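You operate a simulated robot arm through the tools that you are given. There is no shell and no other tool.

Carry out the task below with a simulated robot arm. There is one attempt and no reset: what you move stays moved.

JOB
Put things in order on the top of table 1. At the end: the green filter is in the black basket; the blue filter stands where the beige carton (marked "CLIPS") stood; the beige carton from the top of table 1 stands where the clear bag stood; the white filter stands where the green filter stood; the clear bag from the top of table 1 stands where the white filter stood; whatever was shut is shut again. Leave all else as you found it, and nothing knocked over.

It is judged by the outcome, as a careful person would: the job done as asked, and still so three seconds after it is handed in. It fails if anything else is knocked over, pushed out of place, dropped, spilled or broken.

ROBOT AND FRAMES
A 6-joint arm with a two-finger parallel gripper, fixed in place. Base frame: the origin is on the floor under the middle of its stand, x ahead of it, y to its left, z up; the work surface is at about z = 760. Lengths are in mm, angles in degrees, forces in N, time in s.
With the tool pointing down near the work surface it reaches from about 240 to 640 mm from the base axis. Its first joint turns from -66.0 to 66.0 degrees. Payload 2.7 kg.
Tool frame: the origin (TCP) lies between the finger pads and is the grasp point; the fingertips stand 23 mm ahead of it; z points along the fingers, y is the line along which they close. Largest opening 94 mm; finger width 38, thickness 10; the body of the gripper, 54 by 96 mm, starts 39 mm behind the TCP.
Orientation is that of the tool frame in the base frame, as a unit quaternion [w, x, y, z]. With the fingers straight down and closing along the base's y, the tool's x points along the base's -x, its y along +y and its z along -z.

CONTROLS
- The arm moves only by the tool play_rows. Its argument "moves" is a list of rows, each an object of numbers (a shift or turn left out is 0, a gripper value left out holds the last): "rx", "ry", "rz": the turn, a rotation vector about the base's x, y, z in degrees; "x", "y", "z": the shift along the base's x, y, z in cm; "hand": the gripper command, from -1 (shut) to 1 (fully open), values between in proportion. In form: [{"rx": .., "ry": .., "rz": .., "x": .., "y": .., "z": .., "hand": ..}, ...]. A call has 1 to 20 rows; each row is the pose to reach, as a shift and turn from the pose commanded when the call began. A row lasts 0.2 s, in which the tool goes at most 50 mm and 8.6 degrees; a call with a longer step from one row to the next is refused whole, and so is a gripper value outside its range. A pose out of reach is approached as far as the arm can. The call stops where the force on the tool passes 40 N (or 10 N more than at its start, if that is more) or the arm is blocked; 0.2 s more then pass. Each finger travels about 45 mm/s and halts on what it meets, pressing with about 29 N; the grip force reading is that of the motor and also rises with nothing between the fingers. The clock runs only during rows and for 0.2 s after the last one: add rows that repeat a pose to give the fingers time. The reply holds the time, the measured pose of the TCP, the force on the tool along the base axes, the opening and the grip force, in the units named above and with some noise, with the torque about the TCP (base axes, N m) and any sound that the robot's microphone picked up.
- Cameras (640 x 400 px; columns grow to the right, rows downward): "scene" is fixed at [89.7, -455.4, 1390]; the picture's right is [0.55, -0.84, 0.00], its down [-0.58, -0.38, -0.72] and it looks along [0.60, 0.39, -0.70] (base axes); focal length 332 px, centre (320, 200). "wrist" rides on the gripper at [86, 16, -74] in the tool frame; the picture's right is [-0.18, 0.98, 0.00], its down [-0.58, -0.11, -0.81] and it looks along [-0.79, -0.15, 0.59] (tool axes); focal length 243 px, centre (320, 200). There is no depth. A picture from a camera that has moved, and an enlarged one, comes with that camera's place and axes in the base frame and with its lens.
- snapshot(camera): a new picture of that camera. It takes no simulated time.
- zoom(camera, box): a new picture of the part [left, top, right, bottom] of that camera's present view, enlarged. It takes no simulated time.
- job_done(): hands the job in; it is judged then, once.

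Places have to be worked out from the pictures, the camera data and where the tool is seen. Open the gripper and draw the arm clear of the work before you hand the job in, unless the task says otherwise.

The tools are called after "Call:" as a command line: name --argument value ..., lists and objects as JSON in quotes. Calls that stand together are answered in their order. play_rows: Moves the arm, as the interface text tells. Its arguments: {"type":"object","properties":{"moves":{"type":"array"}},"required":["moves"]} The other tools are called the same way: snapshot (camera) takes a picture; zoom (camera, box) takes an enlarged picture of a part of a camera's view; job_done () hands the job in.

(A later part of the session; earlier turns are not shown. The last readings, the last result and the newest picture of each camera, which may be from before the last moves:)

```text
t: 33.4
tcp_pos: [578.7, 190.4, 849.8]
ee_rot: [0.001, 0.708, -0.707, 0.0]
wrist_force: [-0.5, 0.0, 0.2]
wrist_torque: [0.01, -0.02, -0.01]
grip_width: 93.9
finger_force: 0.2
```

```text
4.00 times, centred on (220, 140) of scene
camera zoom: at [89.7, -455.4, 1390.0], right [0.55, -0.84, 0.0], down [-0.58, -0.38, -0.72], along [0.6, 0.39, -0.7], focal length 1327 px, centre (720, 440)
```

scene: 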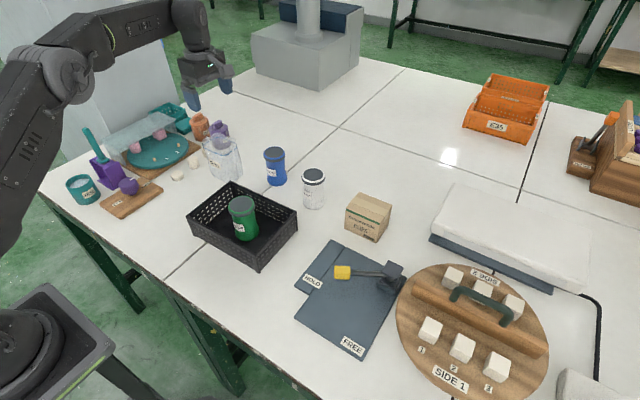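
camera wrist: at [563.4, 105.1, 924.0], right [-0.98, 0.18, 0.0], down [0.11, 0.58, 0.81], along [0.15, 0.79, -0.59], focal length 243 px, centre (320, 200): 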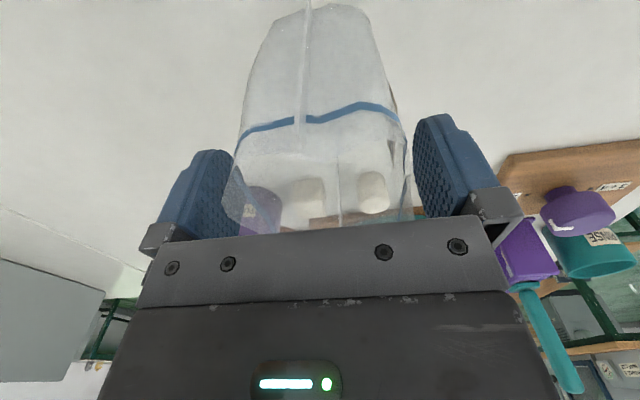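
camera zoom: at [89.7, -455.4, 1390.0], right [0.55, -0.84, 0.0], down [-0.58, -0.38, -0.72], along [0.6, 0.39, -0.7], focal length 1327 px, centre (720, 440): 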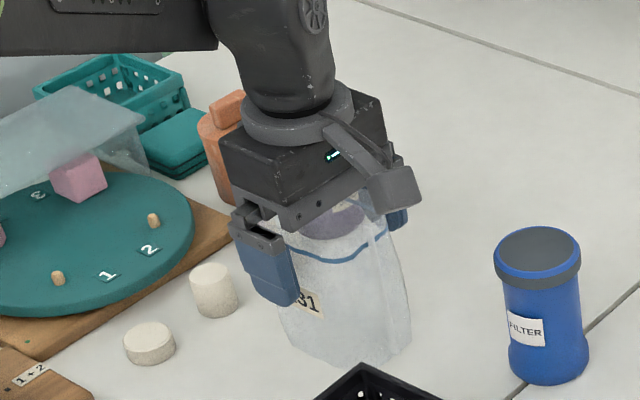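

No contact forces, and the bag is well inside the fingers. I'll close gently in stages.

Call:
play_rows --moves '[{"hand": 0.6}, {"hand": 0.4}, {"hand": 0.3}, {"hand": 0.25}, {"hand": 0.2}, {"hand": 0.2}]'

Call:
snapshot --camera "wrist"

```text
t: 34.8
tcp_pos: [579.6, 190.9, 848.9]
ee_rot: [0.0, -0.707, 0.707, -0.001]
wrist_force: [1.0, 0.3, -0.4]
wrist_torque: [-0.04, 0.03, 0.0]
grip_width: 65.1
finger_force: 29.1
```

```text
taken
camera wrist: at [563.3, 105.1, 924.1], right [-0.98, 0.18, 0.0], down [0.11, 0.58, 0.81], along [0.15, 0.79, -0.59], focal length 243 px, centre (320, 200)
```

wrist: 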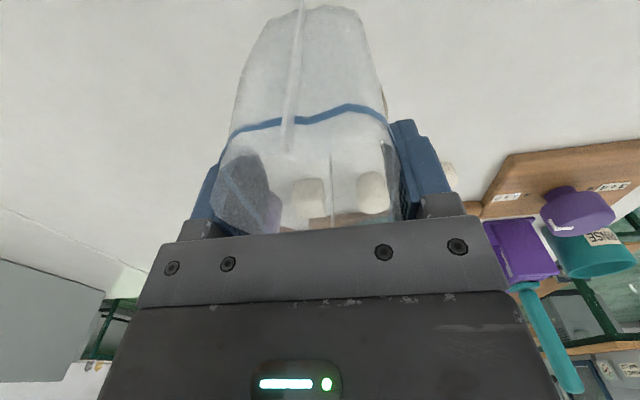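

The grip settled at 65 mm with full grip force, so the bag acts as a firm body. I'll lift it a little and check that it comes up cleanly.

Call:
play_rows --moves '[{"z": 0.5, "hand": 0}, {"z": 1.5, "hand": 0}, {"z": 3, "hand": 0}, {"z": 3, "hand": 0}]'

Call:
snapshot --camera "wrist"

Call:
zoom --camera "scene" --box '[170, 90, 270, 190]'

```text
t: 35.8
tcp_pos: [579.2, 190.4, 879.1]
ee_rot: [-0.001, 0.707, -0.707, 0.0]
wrist_force: [0.2, 0.4, -0.3]
wrist_torque: [-0.02, -0.02, 0.0]
grip_width: 65.3
finger_force: 29.3
```

```text
taken
camera wrist: at [563.0, 105.0, 954.4], right [-0.98, 0.18, 0.0], down [0.11, 0.58, 0.81], along [0.15, 0.79, -0.59], focal length 243 px, centre (320, 200)
```

wrist: 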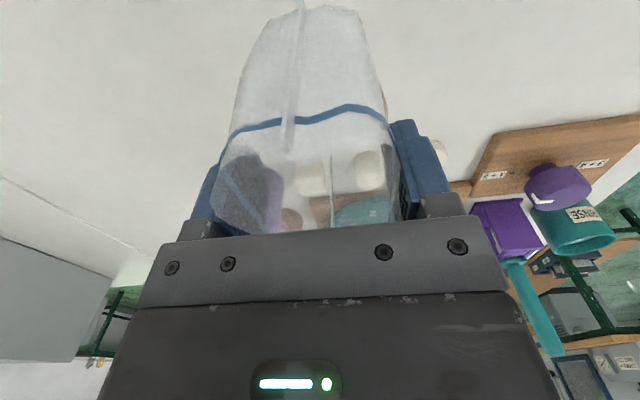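

```text
4.00 times, centred on (220, 140) of scene
camera zoom: at [89.7, -455.4, 1390.0], right [0.55, -0.84, 0.0], down [-0.58, -0.38, -0.72], along [0.6, 0.39, -0.7], focal length 1327 px, centre (720, 440)
```

zoom: 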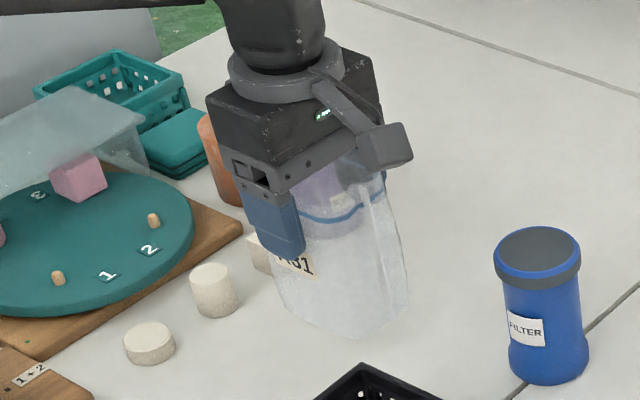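

The bag is lifted cleanly and upright. I'll carry it to where the white filter stood (373,210), keeping it high above the basket corner and the discs.

Call:
play_rows --moves '[{"z": 2.5}, {"z": 5}, {"x": -2.5, "y": 0.2, "z": 5}, {"x": -6.5, "y": 0.6, "z": 5}, {"x": -10.5, "y": 1, "z": 5}, {"x": -14.5, "y": 1.4, "z": 5}, {"x": -18, "y": 1.7, "z": 5}, {"x": -20.4, "y": 1.9, "z": 5}, {"x": -20.4, "y": 1.9, "z": 5}]'

Call:
snapshot --camera "wrist"

Call:
snapshot --camera "scene"

```text
t: 37.8
tcp_pos: [372.5, 211.3, 927.3]
ee_rot: [0.0, -0.707, 0.707, 0.0]
wrist_force: [-0.3, -0.1, -1.0]
wrist_torque: [-0.02, 0.01, -0.02]
grip_width: 65.3
finger_force: 29.7
```

```text
taken
camera wrist: at [356.9, 125.4, 1003.1], right [-0.98, 0.18, 0.0], down [0.11, 0.58, 0.81], along [0.15, 0.79, -0.59], focal length 243 px, centre (320, 200)
```

wrist: 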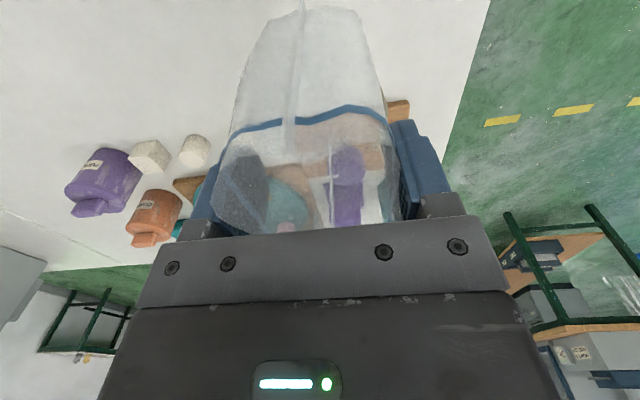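

```text
taken
```

scene: 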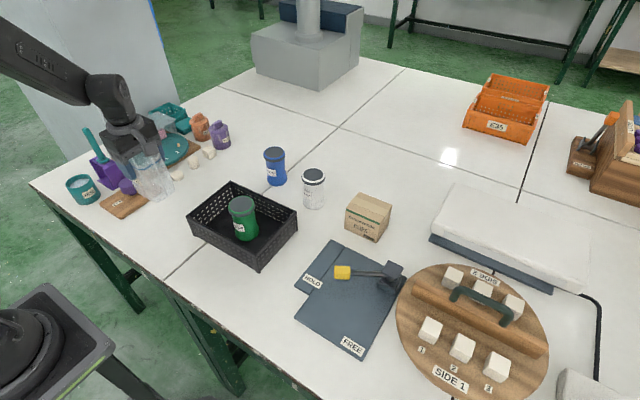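

The bag is above white's old spot. I'll lower it to just above the table.

Call:
play_rows --moves '[{"z": -2.5}, {"z": -5}, {"z": -6.8}, {"z": -7.6}, {"z": -7.8}, {"z": -7.8}]'

Call:
zoom --camera "scene" --box '[80, 110, 220, 230]'

```text
t: 39.2
tcp_pos: [373.8, 209.2, 851.0]
ee_rot: [0.0, 0.708, -0.707, 0.0]
wrist_force: [-0.9, -0.2, 0.2]
wrist_torque: [-0.01, 0.01, 0.0]
grip_width: 65.2
finger_force: 28.7
```

```text
3.33 times, centred on (150, 170) of scene
camera zoom: at [89.7, -455.4, 1390.0], right [0.55, -0.84, 0.0], down [-0.58, -0.38, -0.72], along [0.6, 0.39, -0.7], focal length 1106 px, centre (887, 300)
```

zoom: 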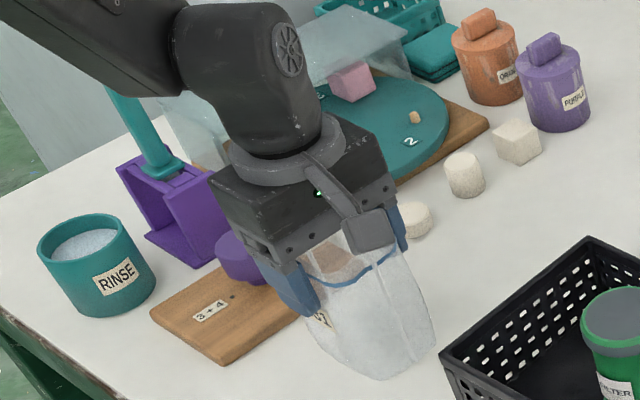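

Nearly down; now small steps until contact.

Call:
play_rows --moves '[{"z": -0.1}, {"z": -0.2}, {"z": -0.25}, {"z": -0.25}]'

```text
t: 40.2
tcp_pos: [374.7, 209.8, 848.8]
ee_rot: [0.0, -0.707, 0.707, 0.0]
wrist_force: [-2.6, 0.9, 10.2]
wrist_torque: [-0.04, 0.3, 0.0]
grip_width: 64.9
finger_force: 28.3
```

It touches the table with 10 N. I'll open slowly, then rise straight up.

Call:
play_rows --moves '[{"z": 0.05, "hand": 0.45}, {"z": 0.05, "hand": 0.6}, {"z": 0.05, "hand": 0.8}, {"z": 0.05, "hand": 1}, {"z": 0.05, "hand": 1}, {"z": 0.05, "hand": 1}]'

Call:
snapshot --camera "wrist"

Call:
zoom --camera "scene" --box '[80, 110, 220, 230]'

```text
t: 41.6
tcp_pos: [374.5, 210.3, 848.0]
ee_rot: [0.0, 0.707, -0.707, 0.0]
wrist_force: [-0.2, 0.0, -0.7]
wrist_torque: [0.0, -0.02, 0.02]
grip_width: 93.9
finger_force: 0.1
```

```text
taken
camera wrist: at [358.9, 123.7, 924.0], right [-0.98, 0.18, 0.0], down [0.11, 0.58, 0.81], along [0.15, 0.79, -0.59], focal length 243 px, centre (320, 200)
```

wrist: 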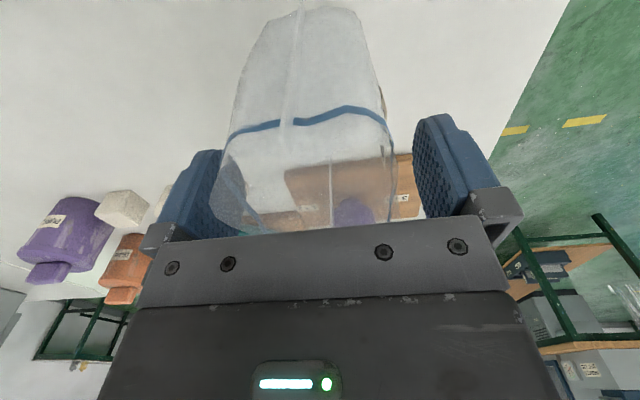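

```text
3.33 times, centred on (150, 170) of scene
camera zoom: at [89.7, -455.4, 1390.0], right [0.55, -0.84, 0.0], down [-0.58, -0.38, -0.72], along [0.6, 0.39, -0.7], focal length 1106 px, centre (887, 300)
```

zoom: 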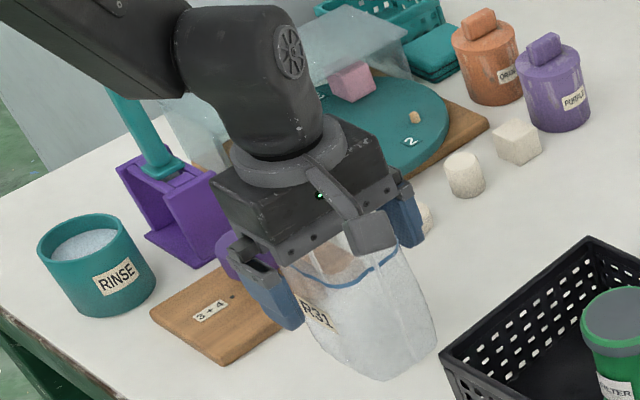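

The bag stands at white's old spot undisturbed. I'll rise clear and head toward the carton, to test reach above it at a safe height.

Call:
play_rows --moves '[{"z": 3}, {"z": 7}, {"z": 11.5}, {"x": 1.5, "y": -3, "z": 12}, {"x": 3.7, "y": -7.2, "z": 12}, {"x": 6, "y": -11.5, "z": 12}, {"x": 8.2, "y": -15.7, "z": 12}, {"x": 10.4, "y": -20, "z": 12}, {"x": 12.6, "y": -24.2, "z": 12}, {"x": 14.8, "y": -28.4, "z": 12}, {"x": 17, "y": -32.6, "z": 12}, {"x": 19.2, "y": -36.8, "z": 12}, {"x": 21.4, "y": -41, "z": 12}, {"x": 23.2, "y": -44.4, "z": 12}, {"x": 24.15, "y": -46.2, "z": 12}, {"x": 24.15, "y": -46.2, "z": 12}]'

Call:
snapshot --camera "scene"

Call:
zoom --camera "scene" --box '[110, 130, 250, 230]'

```text
t: 45.0
tcp_pos: [588.9, -244.8, 964.7]
ee_rot: [0.0, 0.707, -0.707, 0.0]
wrist_force: [-0.5, -0.8, 0.6]
wrist_torque: [-0.01, -0.02, 0.01]
grip_width: 94.1
finger_force: 0.1
out of reach, approached as far as the arm can: row 14, 15, 16
```

```text
taken
```

scene: 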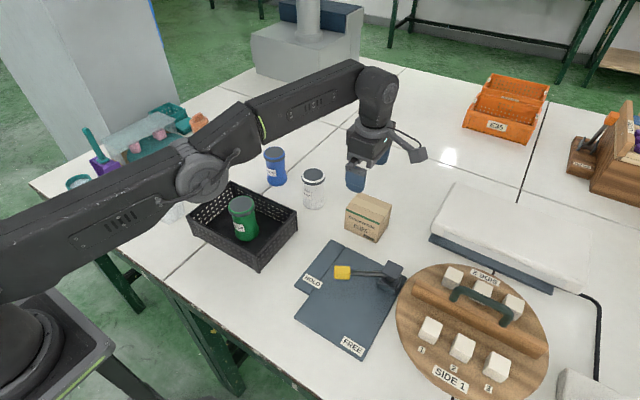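

```text
4.00 times, centred on (180, 180) of scene
camera zoom: at [89.7, -455.4, 1390.0], right [0.55, -0.84, 0.0], down [-0.58, -0.38, -0.72], along [0.6, 0.39, -0.7], focal length 1327 px, centre (880, 280)
```

zoom: 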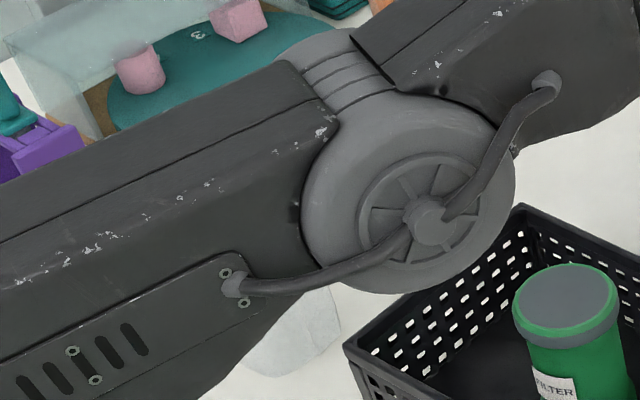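

Tool-down reach ends at R≈638 here, while the carton is at R≈664, so I'll need a slight outward tilt. With a tilt in the x–z plane the fingers must close along y, so I'll turn the gripper back and step inward to inspect the carton.

Call:
play_rows --moves '[{"rz": -8, "x": -3}, {"rz": -16, "x": -6}, {"rz": -24, "x": -8}, {"rz": -32, "x": -8}, {"rz": -40, "x": -8}, {"rz": -48, "x": -8}, {"rz": -56, "x": -8}, {"rz": -64, "x": -8}, {"rz": -72, "x": -8}, {"rz": -80, "x": -8}, {"rz": -88, "x": -8}, {"rz": -90, "x": -8}, {"rz": -90, "x": -8}]'

Call:
snapshot --camera "wrist"

Call:
zoom --camera "wrist" --box '[220, 20, 440, 200]'

Call:
zoom --camera "scene" --box '[335, 180, 405, 250]'

```text
t: 47.8
tcp_pos: [510.4, -243.9, 965.5]
ee_rot: [0.0, 0.001, 1.0, 0.0]
wrist_force: [-0.2, -0.1, 0.0]
wrist_torque: [-0.02, 0.02, -0.01]
grip_width: 94.2
finger_force: 0.0
out of reach, approached as far as the arm can: row 1
```

```text
taken
camera wrist: at [423.8, -227.2, 1040.8], right [0.19, 0.98, 0.0], down [0.58, -0.11, 0.81], along [0.79, -0.15, -0.59], focal length 243 px, centre (320, 200)
```

wrist: 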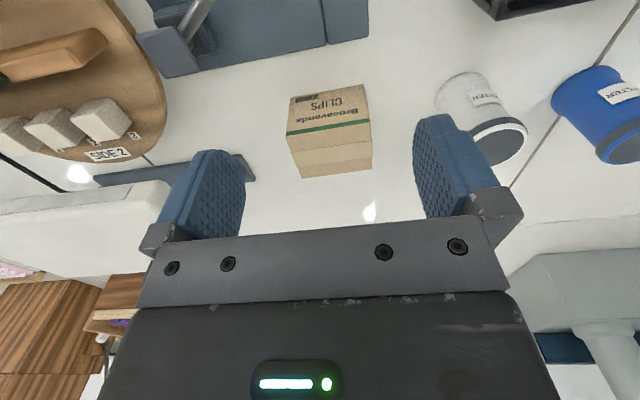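

```text
2.22 times, centred on (330, 110) of wrist
camera zoom: at [423.8, -227.2, 1040.8], right [0.19, 0.98, 0.0], down [0.58, -0.11, 0.81], along [0.79, -0.15, -0.59], focal length 539 px, centre (298, 400)
```

zoom: 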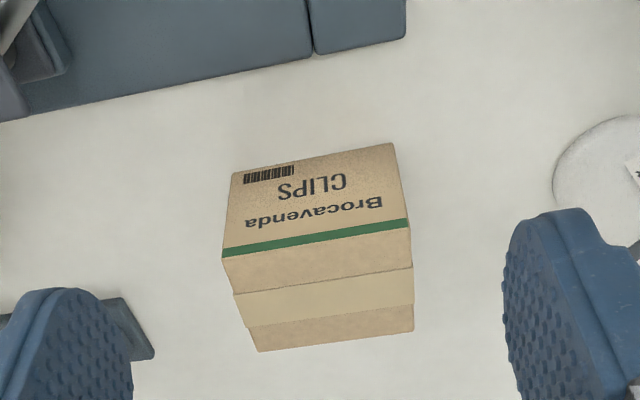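

```text
5.71 times, centred on (370, 215) of scene
camera zoom: at [89.7, -455.4, 1390.0], right [0.55, -0.84, 0.0], down [-0.58, -0.38, -0.72], along [0.6, 0.39, -0.7], focal length 1896 px, centre (34, 114)
```

zoom: 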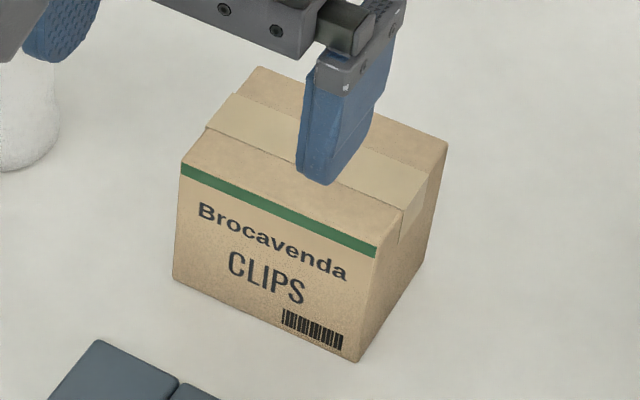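

The carton measures about x 582–652, y -294 to -205, 90 mm wide in y – too tight for y-closing. I'll grip across its 70 mm depth instead, with the tool leaning so the fingers point outward to -y. First I'll turn back 90°.

Call:
play_rows --moves '[{"rz": 8}, {"rz": 16}, {"rz": 24}, {"rz": 32}, {"rz": 40}, {"rz": 48}, {"rz": 56}, {"rz": 64}, {"rz": 72}, {"rz": 80}, {"rz": 88}, {"rz": 90}, {"rz": 90}]'

```text
t: 50.6
tcp_pos: [510.5, -243.7, 966.3]
ee_rot: [0.001, 0.707, -0.707, 0.0]
wrist_force: [0.1, -0.1, 0.0]
wrist_torque: [0.04, 0.0, -0.02]
grip_width: 94.3
finger_force: 0.0
```

Now I'll tilt 35° about x while moving out over the carton at z≈916 to test reach.

Call:
play_rows --moves '[{"rx": -7}, {"rx": -14, "x": 2}, {"rx": -21, "x": 4}, {"rx": -28, "x": 6}, {"rx": -35, "x": 8, "z": -1}, {"rx": -35, "x": 9.5, "y": -0.2, "z": -3}, {"rx": -35, "x": 10.7, "y": -0.3, "z": -5}, {"rx": -35, "x": 10.7, "y": -0.3, "z": -5}]'

Call:
snapshot --camera "wrist"

Call:
zoom --camera "scene" --box '[290, 60, 450, 260]'

```text
t: 52.4
tcp_pos: [616.7, -245.8, 917.6]
ee_rot: [0.213, 0.674, -0.674, 0.213]
wrist_force: [0.0, -0.4, 0.0]
wrist_torque: [0.03, 0.0, 0.02]
grip_width: 94.1
finger_force: 0.0
```

```text
taken
camera wrist: at [601.4, -274.5, 1028.3], right [-0.98, 0.15, -0.11], down [0.11, 0.94, 0.33], along [0.15, 0.31, -0.94], focal length 243 px, centre (320, 200)
```

wrist: 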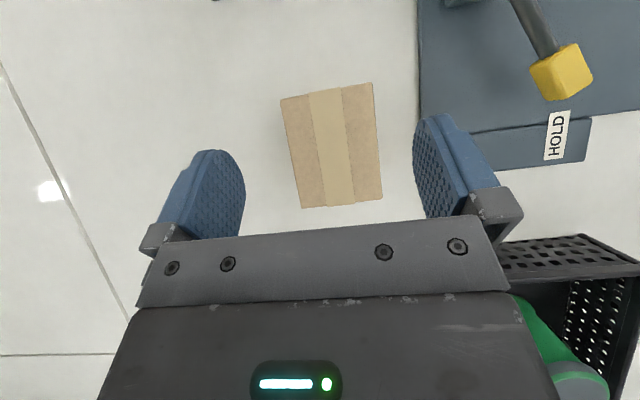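

```text
2.00 times, centred on (370, 160) of scene
camera zoom: at [89.7, -455.4, 1390.0], right [0.55, -0.84, 0.0], down [-0.58, -0.38, -0.72], along [0.6, 0.39, -0.7], focal length 664 px, centre (220, 280)
```

zoom: 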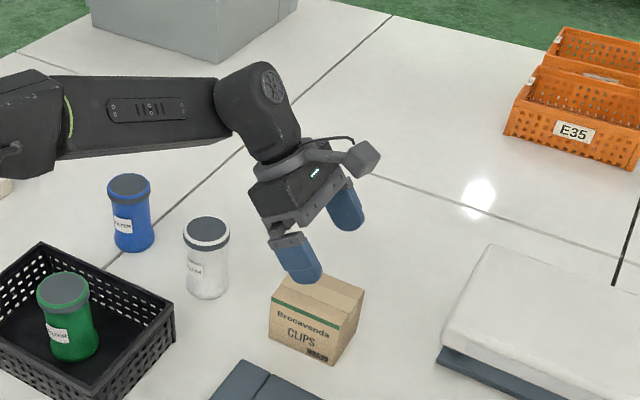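

The 35° tilt reaches, and this near-top-down view puts the carton at x 581–650, y -293 to -203, centred at x≈615. I'll descend part way and check the straddle.

Call:
play_rows --moves '[{"x": -0.1, "y": -0.2, "z": -2}, {"x": -0.15, "y": -0.3, "z": -4}, {"x": -0.15, "y": -0.3, "z": -6}, {"x": -0.15, "y": -0.3, "z": -6}]'

Call:
snapshot --camera "wrist"

Call:
zoom --camera "scene" --box '[310, 110, 430, 260]'

```text
t: 53.4
tcp_pos: [615.7, -249.4, 855.9]
ee_rot: [0.212, 0.675, -0.674, 0.212]
wrist_force: [0.1, 0.1, -0.3]
wrist_torque: [0.02, -0.03, 0.0]
grip_width: 93.9
finger_force: 0.0
```

```text
taken
camera wrist: at [599.8, -276.9, 966.7], right [-0.98, 0.15, -0.11], down [0.11, 0.94, 0.33], along [0.15, 0.31, -0.94], focal length 243 px, centre (320, 200)
```

wrist: 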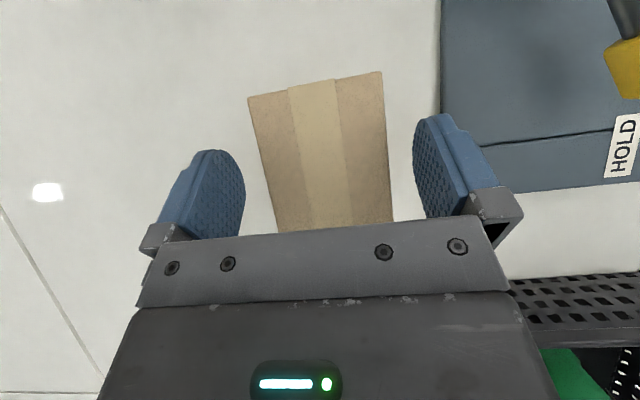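

```text
2.67 times, centred on (370, 185) of scene
camera zoom: at [89.7, -455.4, 1390.0], right [0.55, -0.84, 0.0], down [-0.58, -0.38, -0.72], along [0.6, 0.39, -0.7], focal length 885 px, centre (187, 240)
```

zoom: 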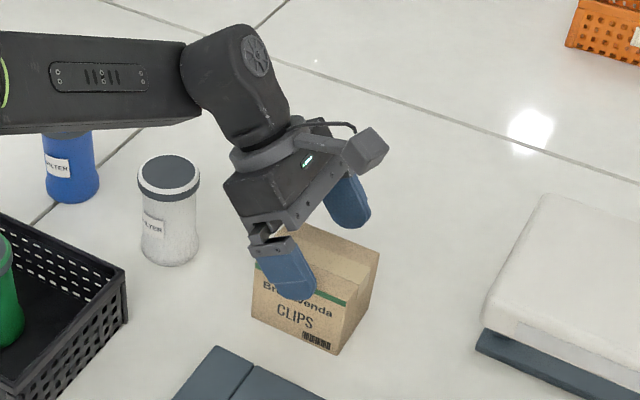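

The carton is centred between the fingers. I'll descend the remaining ~33 mm.

Call:
play_rows --moves '[{"z": -1.2}, {"z": -2.3}, {"z": -3.0}, {"z": -3.3}, {"z": -3.3}]'

Call:
snapshot --camera "wrist"

Call:
zoom --camera "scene" --box '[310, 110, 430, 260]'

```text
t: 54.6
tcp_pos: [615.1, -248.8, 822.5]
ee_rot: [0.213, 0.675, -0.674, 0.212]
wrist_force: [-0.6, -0.6, -0.4]
wrist_torque: [0.02, -0.02, -0.01]
grip_width: 94.0
finger_force: 0.0
```

```text
taken
camera wrist: at [599.7, -276.9, 934.4], right [-0.98, 0.15, -0.11], down [0.11, 0.94, 0.33], along [0.15, 0.31, -0.94], focal length 243 px, centre (320, 200)
```

wrist: 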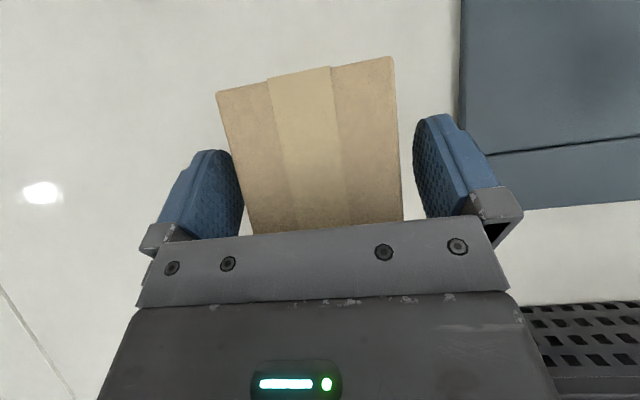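

```text
2.67 times, centred on (370, 185) of scene
camera zoom: at [89.7, -455.4, 1390.0], right [0.55, -0.84, 0.0], down [-0.58, -0.38, -0.72], along [0.6, 0.39, -0.7], focal length 885 px, centre (187, 240)
```

zoom: 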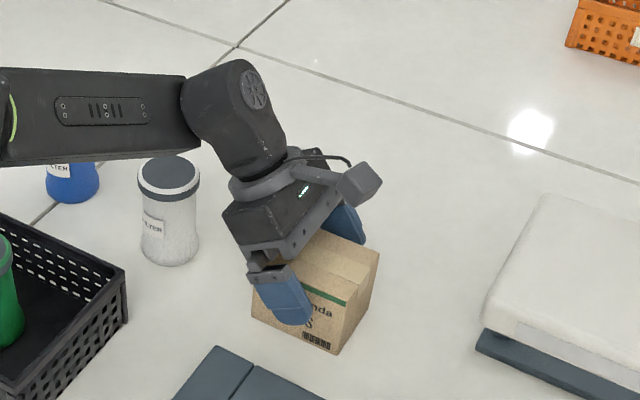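

The pads are alongside the carton with no contact. Closing the gripper now.

Call:
play_rows --moves '[{"hand": 0.6}, {"hand": 0.4}, {"hand": 0.2}, {"hand": 0}, {"hand": -0.3}, {"hand": -0.3}]'

Call:
snapshot --camera "wrist"

```text
t: 56.0
tcp_pos: [614.5, -249.6, 822.6]
ee_rot: [-0.214, -0.674, 0.674, -0.213]
wrist_force: [-0.3, -0.3, 0.2]
wrist_torque: [-0.06, 0.08, 0.1]
grip_width: 69.9
finger_force: 28.8
```

```text
taken
camera wrist: at [599.7, -276.9, 934.4], right [-0.98, 0.15, -0.11], down [0.11, 0.94, 0.33], along [0.15, 0.31, -0.94], focal length 243 px, centre (320, 200)
```

wrist: 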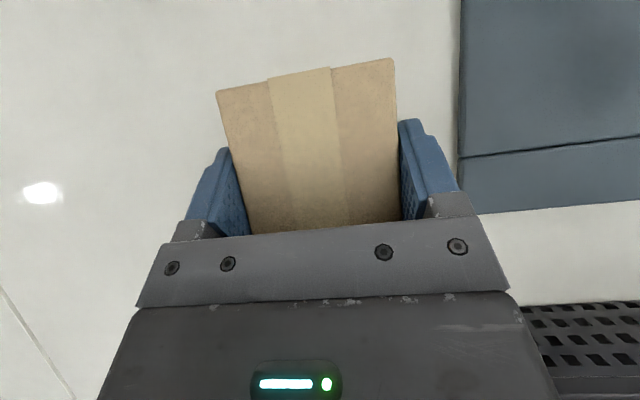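

Gripped at 69.9 mm with no shift. I'll lift 3 cm and check that the carton stays level.

Call:
play_rows --moves '[{"z": 0.6, "hand": -1}, {"z": 1.5}, {"z": 3}, {"z": 3}]'

Call:
snapshot --camera "wrist"

Call:
zoom --camera "scene" --box '[310, 110, 430, 260]'

```text
t: 57.0
tcp_pos: [615.5, -250.7, 852.9]
ee_rot: [-0.213, -0.674, 0.674, -0.213]
wrist_force: [0.0, -0.4, -6.5]
wrist_torque: [-0.01, 0.01, 0.03]
grip_width: 69.9
finger_force: 28.8
```

```text
taken
camera wrist: at [599.8, -277.8, 964.1], right [-0.98, 0.15, -0.1], down [0.11, 0.94, 0.33], along [0.15, 0.31, -0.94], focal length 243 px, centre (320, 200)
```

wrist: 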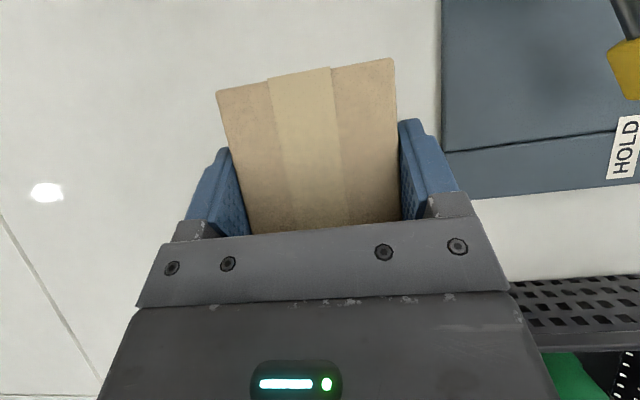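

```text
2.67 times, centred on (370, 185) of scene
camera zoom: at [89.8, -455.5, 1390.0], right [0.55, -0.84, 0.0], down [-0.58, -0.38, -0.72], along [0.6, 0.39, -0.7], focal length 885 px, centre (187, 240)
```

zoom: 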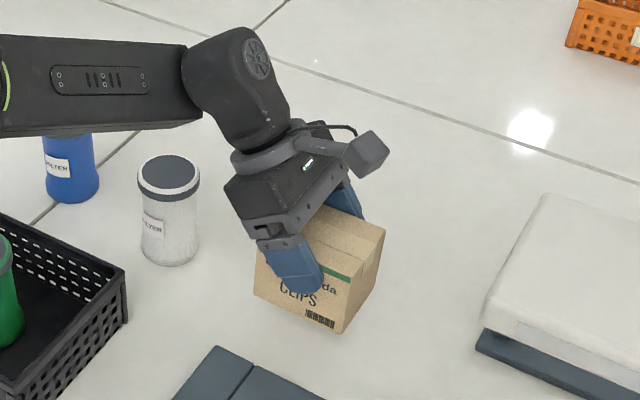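

The carton (about 0.65 kg) hangs level. I'll move it inward to a free patch near (590,-222) within vertical reach, so I can regrasp it upright.

Call:
play_rows --moves '[{"x": -0.8, "y": 0.9}, {"x": -1.7, "y": 1.8}, {"x": -2.5, "y": 2.7}, {"x": -2.5, "y": 2.7, "z": -1}, {"x": -2.5, "y": 2.7, "z": -2}, {"x": -2.5, "y": 2.7, "z": -2.7}, {"x": -2.5, "y": 2.7, "z": -2.7}]'

Call:
zoom --camera "scene" --box '[290, 110, 430, 270]'

```text
t: 58.6
tcp_pos: [591.0, -222.4, 825.8]
ee_rot: [0.213, 0.675, -0.674, 0.213]
wrist_force: [-0.4, 0.3, -7.6]
wrist_torque: [0.04, 0.01, -0.04]
grip_width: 69.9
finger_force: 28.8
```

```text
2.50 times, centred on (360, 190) of scene
camera zoom: at [89.8, -455.4, 1390.0], right [0.55, -0.84, 0.0], down [-0.58, -0.38, -0.72], along [0.6, 0.39, -0.7], focal length 830 px, centre (220, 225)
```

zoom: 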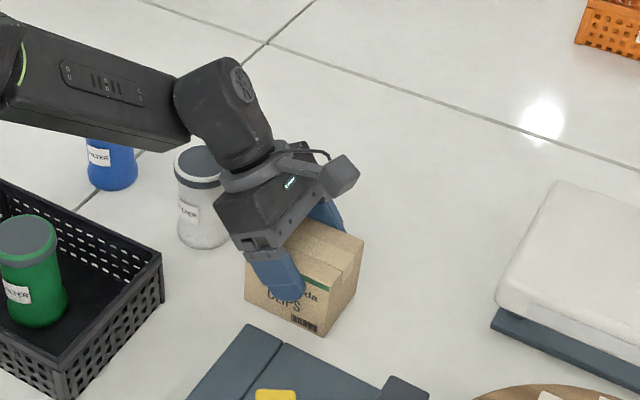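

Now the last millimetres down onto the table.

Call:
play_rows --moves '[{"z": -0.1}, {"z": -0.2}, {"z": -0.3}, {"z": -0.35}, {"z": -0.35}]'

```text
t: 59.8
tcp_pos: [590.0, -223.0, 824.1]
ee_rot: [0.212, 0.675, -0.674, 0.213]
wrist_force: [-2.2, 3.0, 2.7]
wrist_torque: [0.59, 0.49, -0.03]
grip_width: 69.5
finger_force: 28.7
```

Contact with the table (load gone, about 10 N). I'll release and back straight up.

Call:
play_rows --moves '[{"hand": -0.2}, {"hand": 0.2}, {"hand": 0.6}, {"hand": 1}, {"hand": 1}, {"hand": 1}, {"z": 2}, {"z": 5}, {"z": 8}, {"z": 10}, {"z": 10}]'

Call:
snapshot --camera "wrist"

Call:
zoom --camera "scene" --box '[290, 110, 430, 270]'

```text
t: 62.2
tcp_pos: [591.3, -223.5, 922.7]
ee_rot: [-0.213, -0.674, 0.675, -0.213]
wrist_force: [-0.3, 0.6, -0.2]
wrist_torque: [0.01, 0.0, -0.01]
grip_width: 94.0
finger_force: 0.0
```

```text
taken
camera wrist: at [574.6, -251.0, 1033.9], right [-0.98, 0.15, -0.11], down [0.11, 0.94, 0.33], along [0.15, 0.31, -0.94], focal length 243 px, centre (320, 200)
```

wrist: 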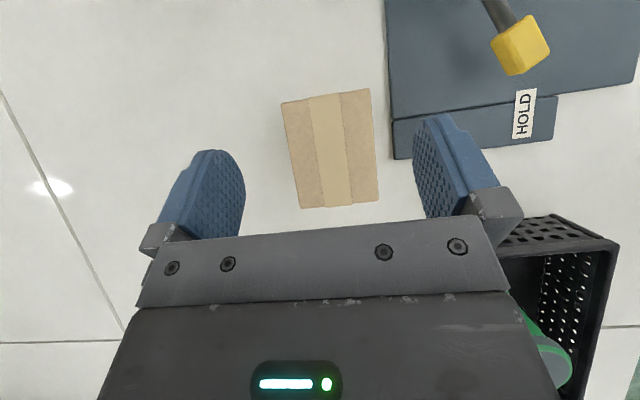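

```text
2.50 times, centred on (360, 190) of scene
camera zoom: at [89.7, -455.4, 1390.0], right [0.55, -0.84, 0.0], down [-0.58, -0.38, -0.72], along [0.6, 0.39, -0.7], focal length 830 px, centre (220, 225)
```

zoom: 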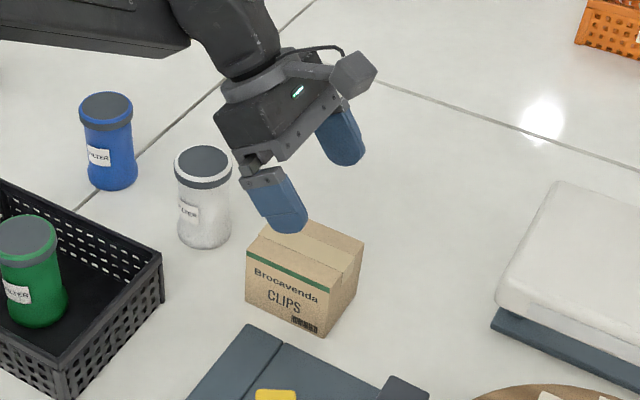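

The carton stands at about (590,-222.8). I'll straighten the tool to vertical above it.

Call:
play_rows --moves '[{"rx": 7}, {"rx": 14}, {"rx": 21}, {"rx": 28}, {"rx": 35}, {"rx": 35, "z": -2}, {"rx": 35, "z": -4}, {"rx": 35, "z": -4}]'

Call:
snapshot --camera "wrist"

Call:
zoom --camera "scene" --box '[290, 110, 430, 270]'

```text
t: 64.0
tcp_pos: [590.0, -223.9, 883.1]
ee_rot: [-0.001, -0.707, 0.707, 0.0]
wrist_force: [-0.6, 0.1, -1.0]
wrist_torque: [0.0, -0.01, 0.02]
grip_width: 93.9
finger_force: 0.2
```

```text
taken
camera wrist: at [574.1, -309.1, 957.2], right [-0.98, 0.18, 0.0], down [0.11, 0.58, 0.81], along [0.15, 0.79, -0.59], focal length 243 px, centre (320, 200)
```

wrist: 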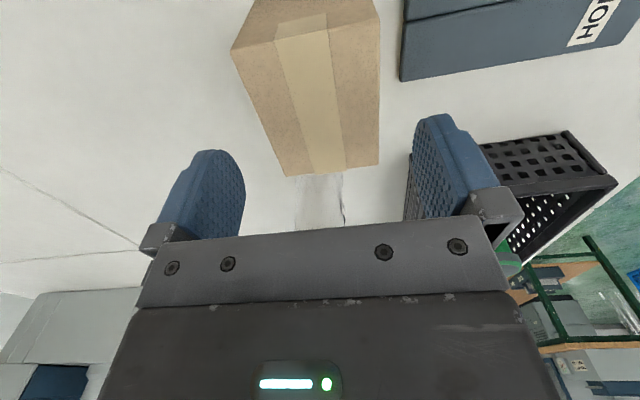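

```text
2.50 times, centred on (360, 190) of scene
camera zoom: at [89.7, -455.4, 1390.0], right [0.55, -0.84, 0.0], down [-0.58, -0.38, -0.72], along [0.6, 0.39, -0.7], focal length 830 px, centre (220, 225)
```

zoom: 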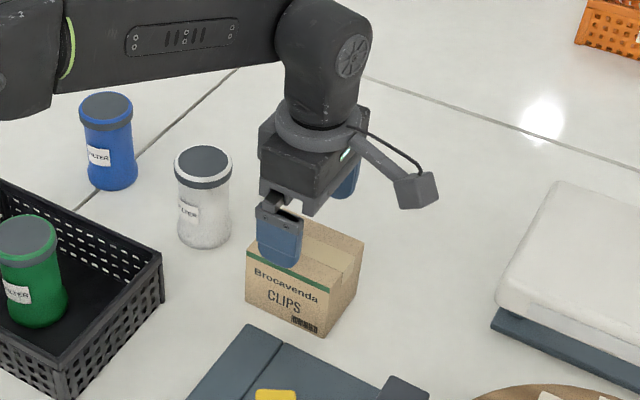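

Vertical above the carton. I'll descend around it to z≈813 (gripper body stays about 20 mm above its top).

Call:
play_rows --moves '[{"z": -2.5}, {"z": -4.5}, {"z": -6}, {"z": -6.9}, {"z": -6.9}]'

Call:
snapshot --camera "wrist"

```text
t: 65.2
tcp_pos: [590.4, -223.2, 812.4]
ee_rot: [0.0, -0.707, 0.707, 0.0]
wrist_force: [-0.7, -0.4, -0.5]
wrist_torque: [0.0, -0.04, 0.03]
grip_width: 93.9
finger_force: 0.1
```

```text
taken
camera wrist: at [574.9, -309.6, 887.7], right [-0.98, 0.18, 0.0], down [0.11, 0.58, 0.81], along [0.15, 0.79, -0.59], focal length 243 px, centre (320, 200)
```

wrist: 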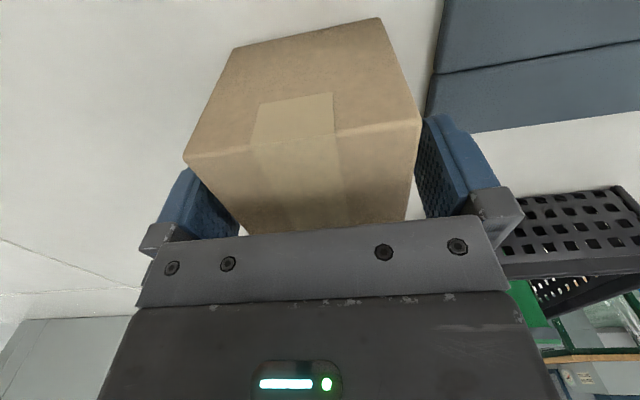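

Call:
play_rows --moves '[{"hand": 0.6}, {"hand": 0.4}, {"hand": 0.2}, {"hand": 0}, {"hand": -0.4}, {"hand": -1}, {"z": 1, "hand": -1}, {"z": 3}, {"z": 6}, {"z": 6}]'

Call:
snapshot --camera "wrist"

Call:
snapshot --camera "scene"

```text
t: 67.4
tcp_pos: [589.5, -223.3, 873.4]
ee_rot: [0.0, 0.707, -0.707, 0.0]
wrist_force: [-0.4, -0.6, -6.8]
wrist_torque: [0.0, -0.01, 0.01]
grip_width: 69.5
finger_force: 29.7
```

```text
taken
camera wrist: at [574.0, -309.5, 948.7], right [-0.98, 0.18, 0.0], down [0.11, 0.58, 0.81], along [0.15, 0.79, -0.59], focal length 243 px, centre (320, 200)
```

wrist: 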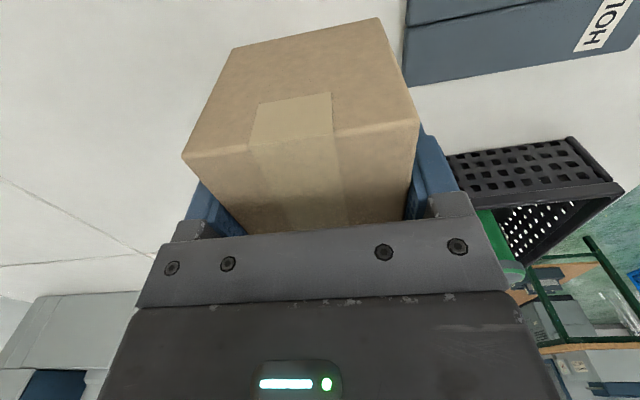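

```text
taken
```

scene: 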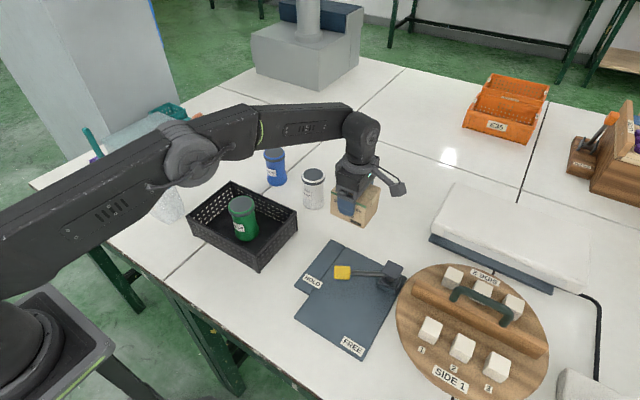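

The carton is held vertically. I'll raise it to z≈955 (its bottom about 900, above the filters) and carry it over to the bag's former spot (575,191).

Call:
play_rows --moves '[{"z": 3}, {"z": 6}, {"z": 8.2}, {"x": -0.1, "y": 3, "z": 8.2}, {"x": -0.2, "y": 7.5, "z": 8.2}, {"x": -0.4, "y": 12, "z": 8.2}, {"x": -0.6, "y": 16.5, "z": 8.2}, {"x": -0.8, "y": 21, "z": 8.2}, {"x": -1, "y": 25.5, "z": 8.2}, {"x": -1.2, "y": 30, "z": 8.2}, {"x": -1.3, "y": 34.5, "z": 8.2}, {"x": -1.4, "y": 38.5, "z": 8.2}, {"x": -1.5, "y": 41.4, "z": 8.2}, {"x": -1.5, "y": 41.4, "z": 8.2}]'

Call:
snapshot --camera "scene"

Call:
snapshot --camera "wrist"

```text
t: 70.4
tcp_pos: [574.0, 189.5, 955.7]
ee_rot: [0.001, 0.707, -0.707, 0.001]
wrist_force: [0.4, -0.9, -7.6]
wrist_torque: [0.0, -0.01, 0.01]
grip_width: 69.9
finger_force: 29.2
```

```text
taken
```

scene: 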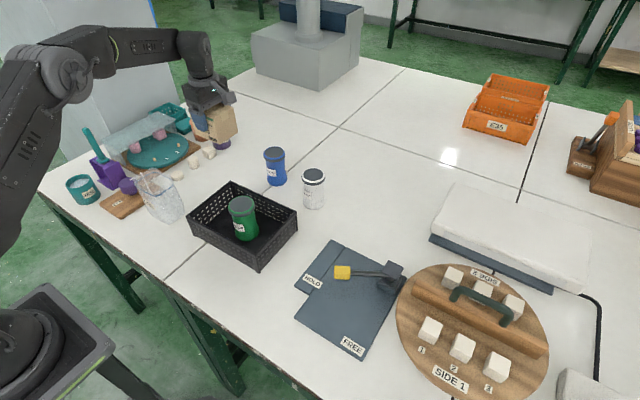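

```text
taken
camera wrist: at [558.5, 103.8, 1030.4], right [-0.98, 0.18, 0.0], down [0.11, 0.58, 0.81], along [0.15, 0.79, -0.59], focal length 243 px, centre (320, 200)
```

wrist: 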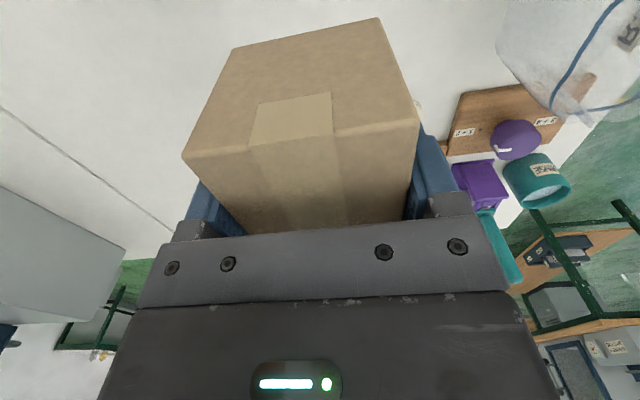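

The carton is over the bag's former spot (about 574.5,190). I'll nudge 1 mm in y and lower it.

Call:
play_rows --moves '[{"y": 0.1, "z": -3}, {"y": 0.1, "z": -6}, {"y": 0.1, "z": -9}, {"y": 0.1, "z": -11.5}, {"y": 0.1, "z": -13.2}, {"y": 0.1, "z": -13.8}, {"y": 0.1, "z": -13.8}]'

Call:
zoom --camera "scene" --box '[140, 70, 280, 200]'

```text
t: 72.0
tcp_pos: [575.4, 191.0, 816.8]
ee_rot: [0.001, -0.707, 0.707, -0.001]
wrist_force: [-0.9, 1.1, -7.5]
wrist_torque: [0.02, -0.04, -0.02]
grip_width: 69.8
finger_force: 28.2
```

```text
3.08 times, centred on (210, 135) of scene
camera zoom: at [89.8, -455.4, 1390.0], right [0.55, -0.84, 0.0], down [-0.58, -0.38, -0.72], along [0.6, 0.39, -0.7], focal length 1021 px, centre (658, 400)
```

zoom: 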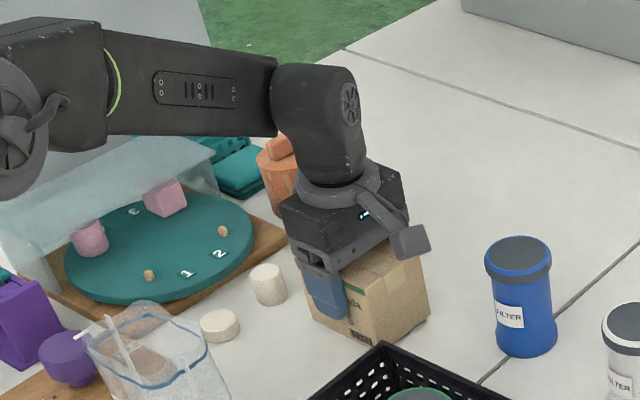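

Now the last few millimetres.

Call:
play_rows --moves '[{"z": -0.1}, {"z": -0.2}, {"z": -0.3}, {"z": -0.4}, {"z": -0.4}]'

```text
t: 73.2
tcp_pos: [575.4, 193.3, 814.0]
ee_rot: [0.0, -0.707, 0.708, 0.0]
wrist_force: [-0.3, 0.1, -6.3]
wrist_torque: [-0.02, 0.02, -0.03]
grip_width: 70.2
finger_force: 28.8
```

Call:
play_rows --moves '[{"z": -0.1}, {"z": -0.2}, {"z": -0.2}]'

```text
t: 74.0
tcp_pos: [576.2, 192.1, 812.5]
ee_rot: [-0.001, 0.707, -0.707, 0.001]
wrist_force: [-4.0, 0.2, 8.4]
wrist_torque: [-0.32, 0.72, -0.06]
grip_width: 69.9
finger_force: 28.7
```

Contact made (load shifted to +8 N). I'll release and rise straight up.

Call:
play_rows --moves '[{"hand": -0.2}, {"hand": 0.2}, {"hand": 0.6}, {"hand": 1}, {"hand": 1}, {"hand": 1}, {"z": 3}, {"z": 7}, {"z": 11.5}, {"z": 15}, {"z": 15}]'

Call:
snapshot --camera "wrist"

Call:
zoom --camera "scene" --box '[140, 100, 280, 200]'

```text
t: 76.4
tcp_pos: [576.9, 192.0, 962.3]
ee_rot: [0.0, -0.707, 0.707, 0.001]
wrist_force: [-0.3, 0.1, -0.3]
wrist_torque: [-0.01, -0.03, 0.04]
grip_width: 93.9
finger_force: 0.1
```

```text
taken
camera wrist: at [560.0, 105.6, 1036.9], right [-0.98, 0.18, 0.0], down [0.11, 0.58, 0.81], along [0.15, 0.79, -0.59], focal length 243 px, centre (320, 200)
```

wrist: 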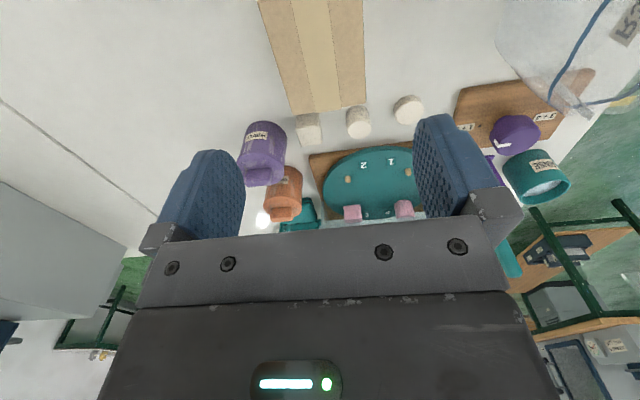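

```text
4.00 times, centred on (210, 150) of scene
camera zoom: at [89.7, -455.4, 1390.0], right [0.55, -0.84, 0.0], down [-0.58, -0.38, -0.72], along [0.6, 0.39, -0.7], focal length 1327 px, centre (760, 400)
```

zoom: 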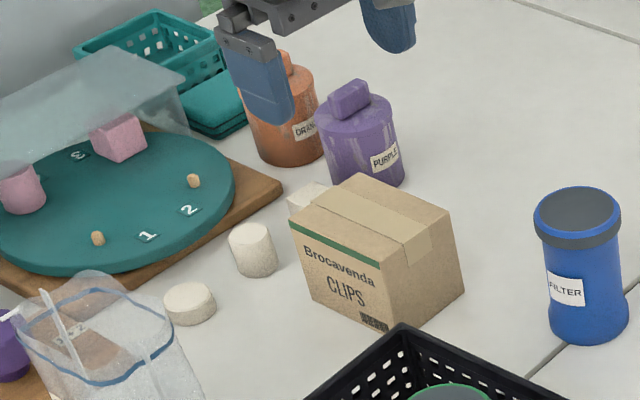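

The carton now stands where the bag stood. For the blue filter (R≈637, and its target at R≈664) I'll use y-closing with a ~15° outward tilt. First I'll turn the gripper back while moving to (560,49).

Call:
play_rows --moves '[{"rz": -8, "x": -0.1, "y": -1.3}, {"rz": -16, "x": -0.3, "y": -2.6}, {"rz": -24, "x": -0.4, "y": -3.9}, {"rz": -32, "x": -0.6, "y": -5.2}, {"rz": -40, "x": -0.7, "y": -6.5}, {"rz": -48, "x": -0.8, "y": -7.8}, {"rz": -56, "x": -1, "y": -9.1}, {"rz": -64, "x": -1.1, "y": -10.4}, {"rz": -72, "x": -1.3, "y": -11.7}, {"rz": -80, "x": -1.4, "y": -13}, {"rz": -88, "x": -1.5, "y": -14.3}, {"rz": -90, "x": -1.5, "y": -14.3}, {"rz": -90, "x": -1.5, "y": -14.3}]'

Call:
snapshot --camera "wrist"

```text
t: 79.2
tcp_pos: [559.4, 49.1, 961.4]
ee_rot: [0.001, 0.0, 1.0, 0.0]
wrist_force: [0.4, -0.2, -0.7]
wrist_torque: [-0.04, -0.02, 0.02]
grip_width: 94.1
finger_force: 0.0
```

```text
taken
camera wrist: at [474.0, 65.9, 1036.4], right [0.19, 0.98, 0.0], down [0.58, -0.11, 0.81], along [0.79, -0.15, -0.59], focal length 243 px, centre (320, 200)
```

wrist: 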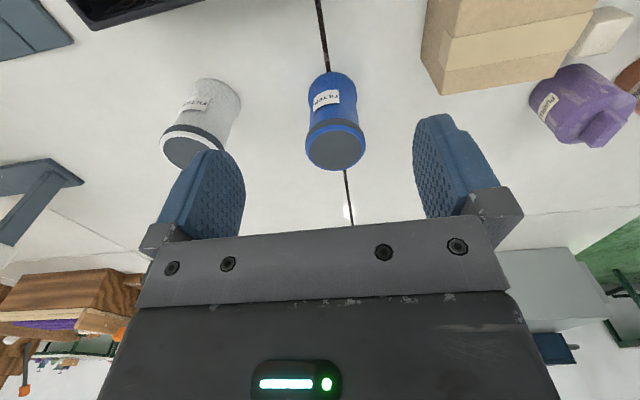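

The blue filter's lid is centred at about (635.5,50). I'll tilt the tool 15° outward and move over it at z≈960.

Call:
play_rows --moves '[{"ry": -5, "x": 1}, {"ry": -10, "x": 3}, {"ry": -15, "x": 5}, {"ry": -15, "x": 7}, {"ry": -15, "x": 7.5}, {"ry": -15, "x": 7.5}]'

Call:
snapshot --camera "wrist"

Call:
zoom --camera "scene" --box '[210, 80, 350, 220]'

```text
t: 80.6
tcp_pos: [635.7, 49.7, 962.1]
ee_rot: [0.13, 0.0, 0.991, 0.0]
wrist_force: [-0.1, 0.3, -0.5]
wrist_torque: [0.0, 0.01, 0.01]
grip_width: 94.4
finger_force: 0.0
```

```text
taken
camera wrist: at [533.5, 66.1, 1011.7], right [0.18, 0.98, 0.05], down [0.35, -0.11, 0.93], along [0.92, -0.15, -0.37], focal length 243 px, centre (320, 200)
```

wrist: 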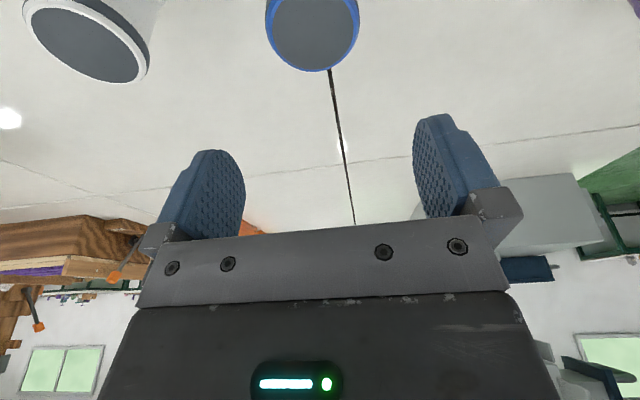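

```text
2.86 times, centred on (280, 150) of scene
camera zoom: at [89.7, -455.4, 1390.0], right [0.55, -0.84, 0.0], down [-0.58, -0.38, -0.72], along [0.6, 0.39, -0.7], focal length 948 px, centre (434, 343)
```

zoom: 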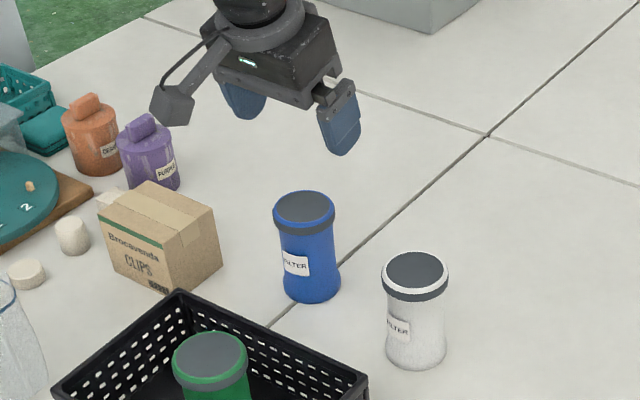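

The tool is over the blue filter. I'll descend vertically to z≈836 with the fingers on either side.

Call:
play_rows --moves '[{"z": -3}, {"z": -6}, {"z": -9}, {"z": -11.3}, {"z": -12.6}, {"z": -12.6}]'

Call:
snapshot --camera "wrist"

Call:
zoom --camera "scene" --box '[220, 100, 340, 210]'

```text
t: 82.0
tcp_pos: [635.6, 50.2, 834.9]
ee_rot: [0.13, 0.0, 0.991, 0.0]
wrist_force: [0.5, 0.1, -0.1]
wrist_torque: [0.02, 0.0, -0.02]
grip_width: 93.9
finger_force: 0.0
```

```text
taken
camera wrist: at [532.4, 66.6, 885.2], right [0.18, 0.98, 0.05], down [0.35, -0.11, 0.93], along [0.92, -0.15, -0.37], focal length 243 px, centre (320, 200)
```

wrist: 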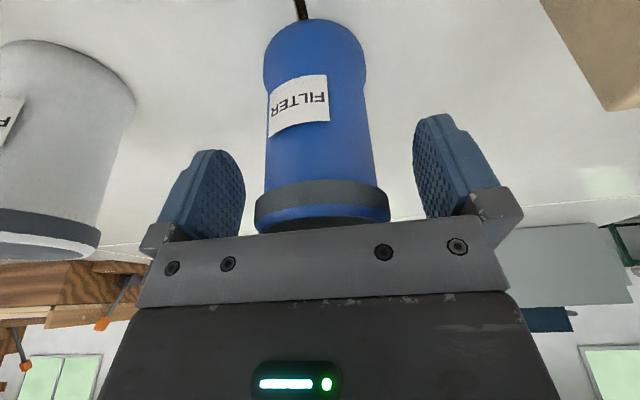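

```text
3.64 times, centred on (280, 155) of scene
camera zoom: at [89.7, -455.4, 1390.0], right [0.55, -0.84, 0.0], down [-0.58, -0.38, -0.72], along [0.6, 0.39, -0.7], focal length 1207 px, centre (466, 364)
```

zoom: 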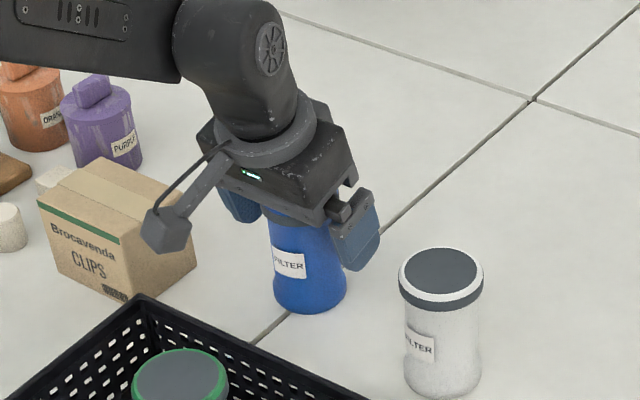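

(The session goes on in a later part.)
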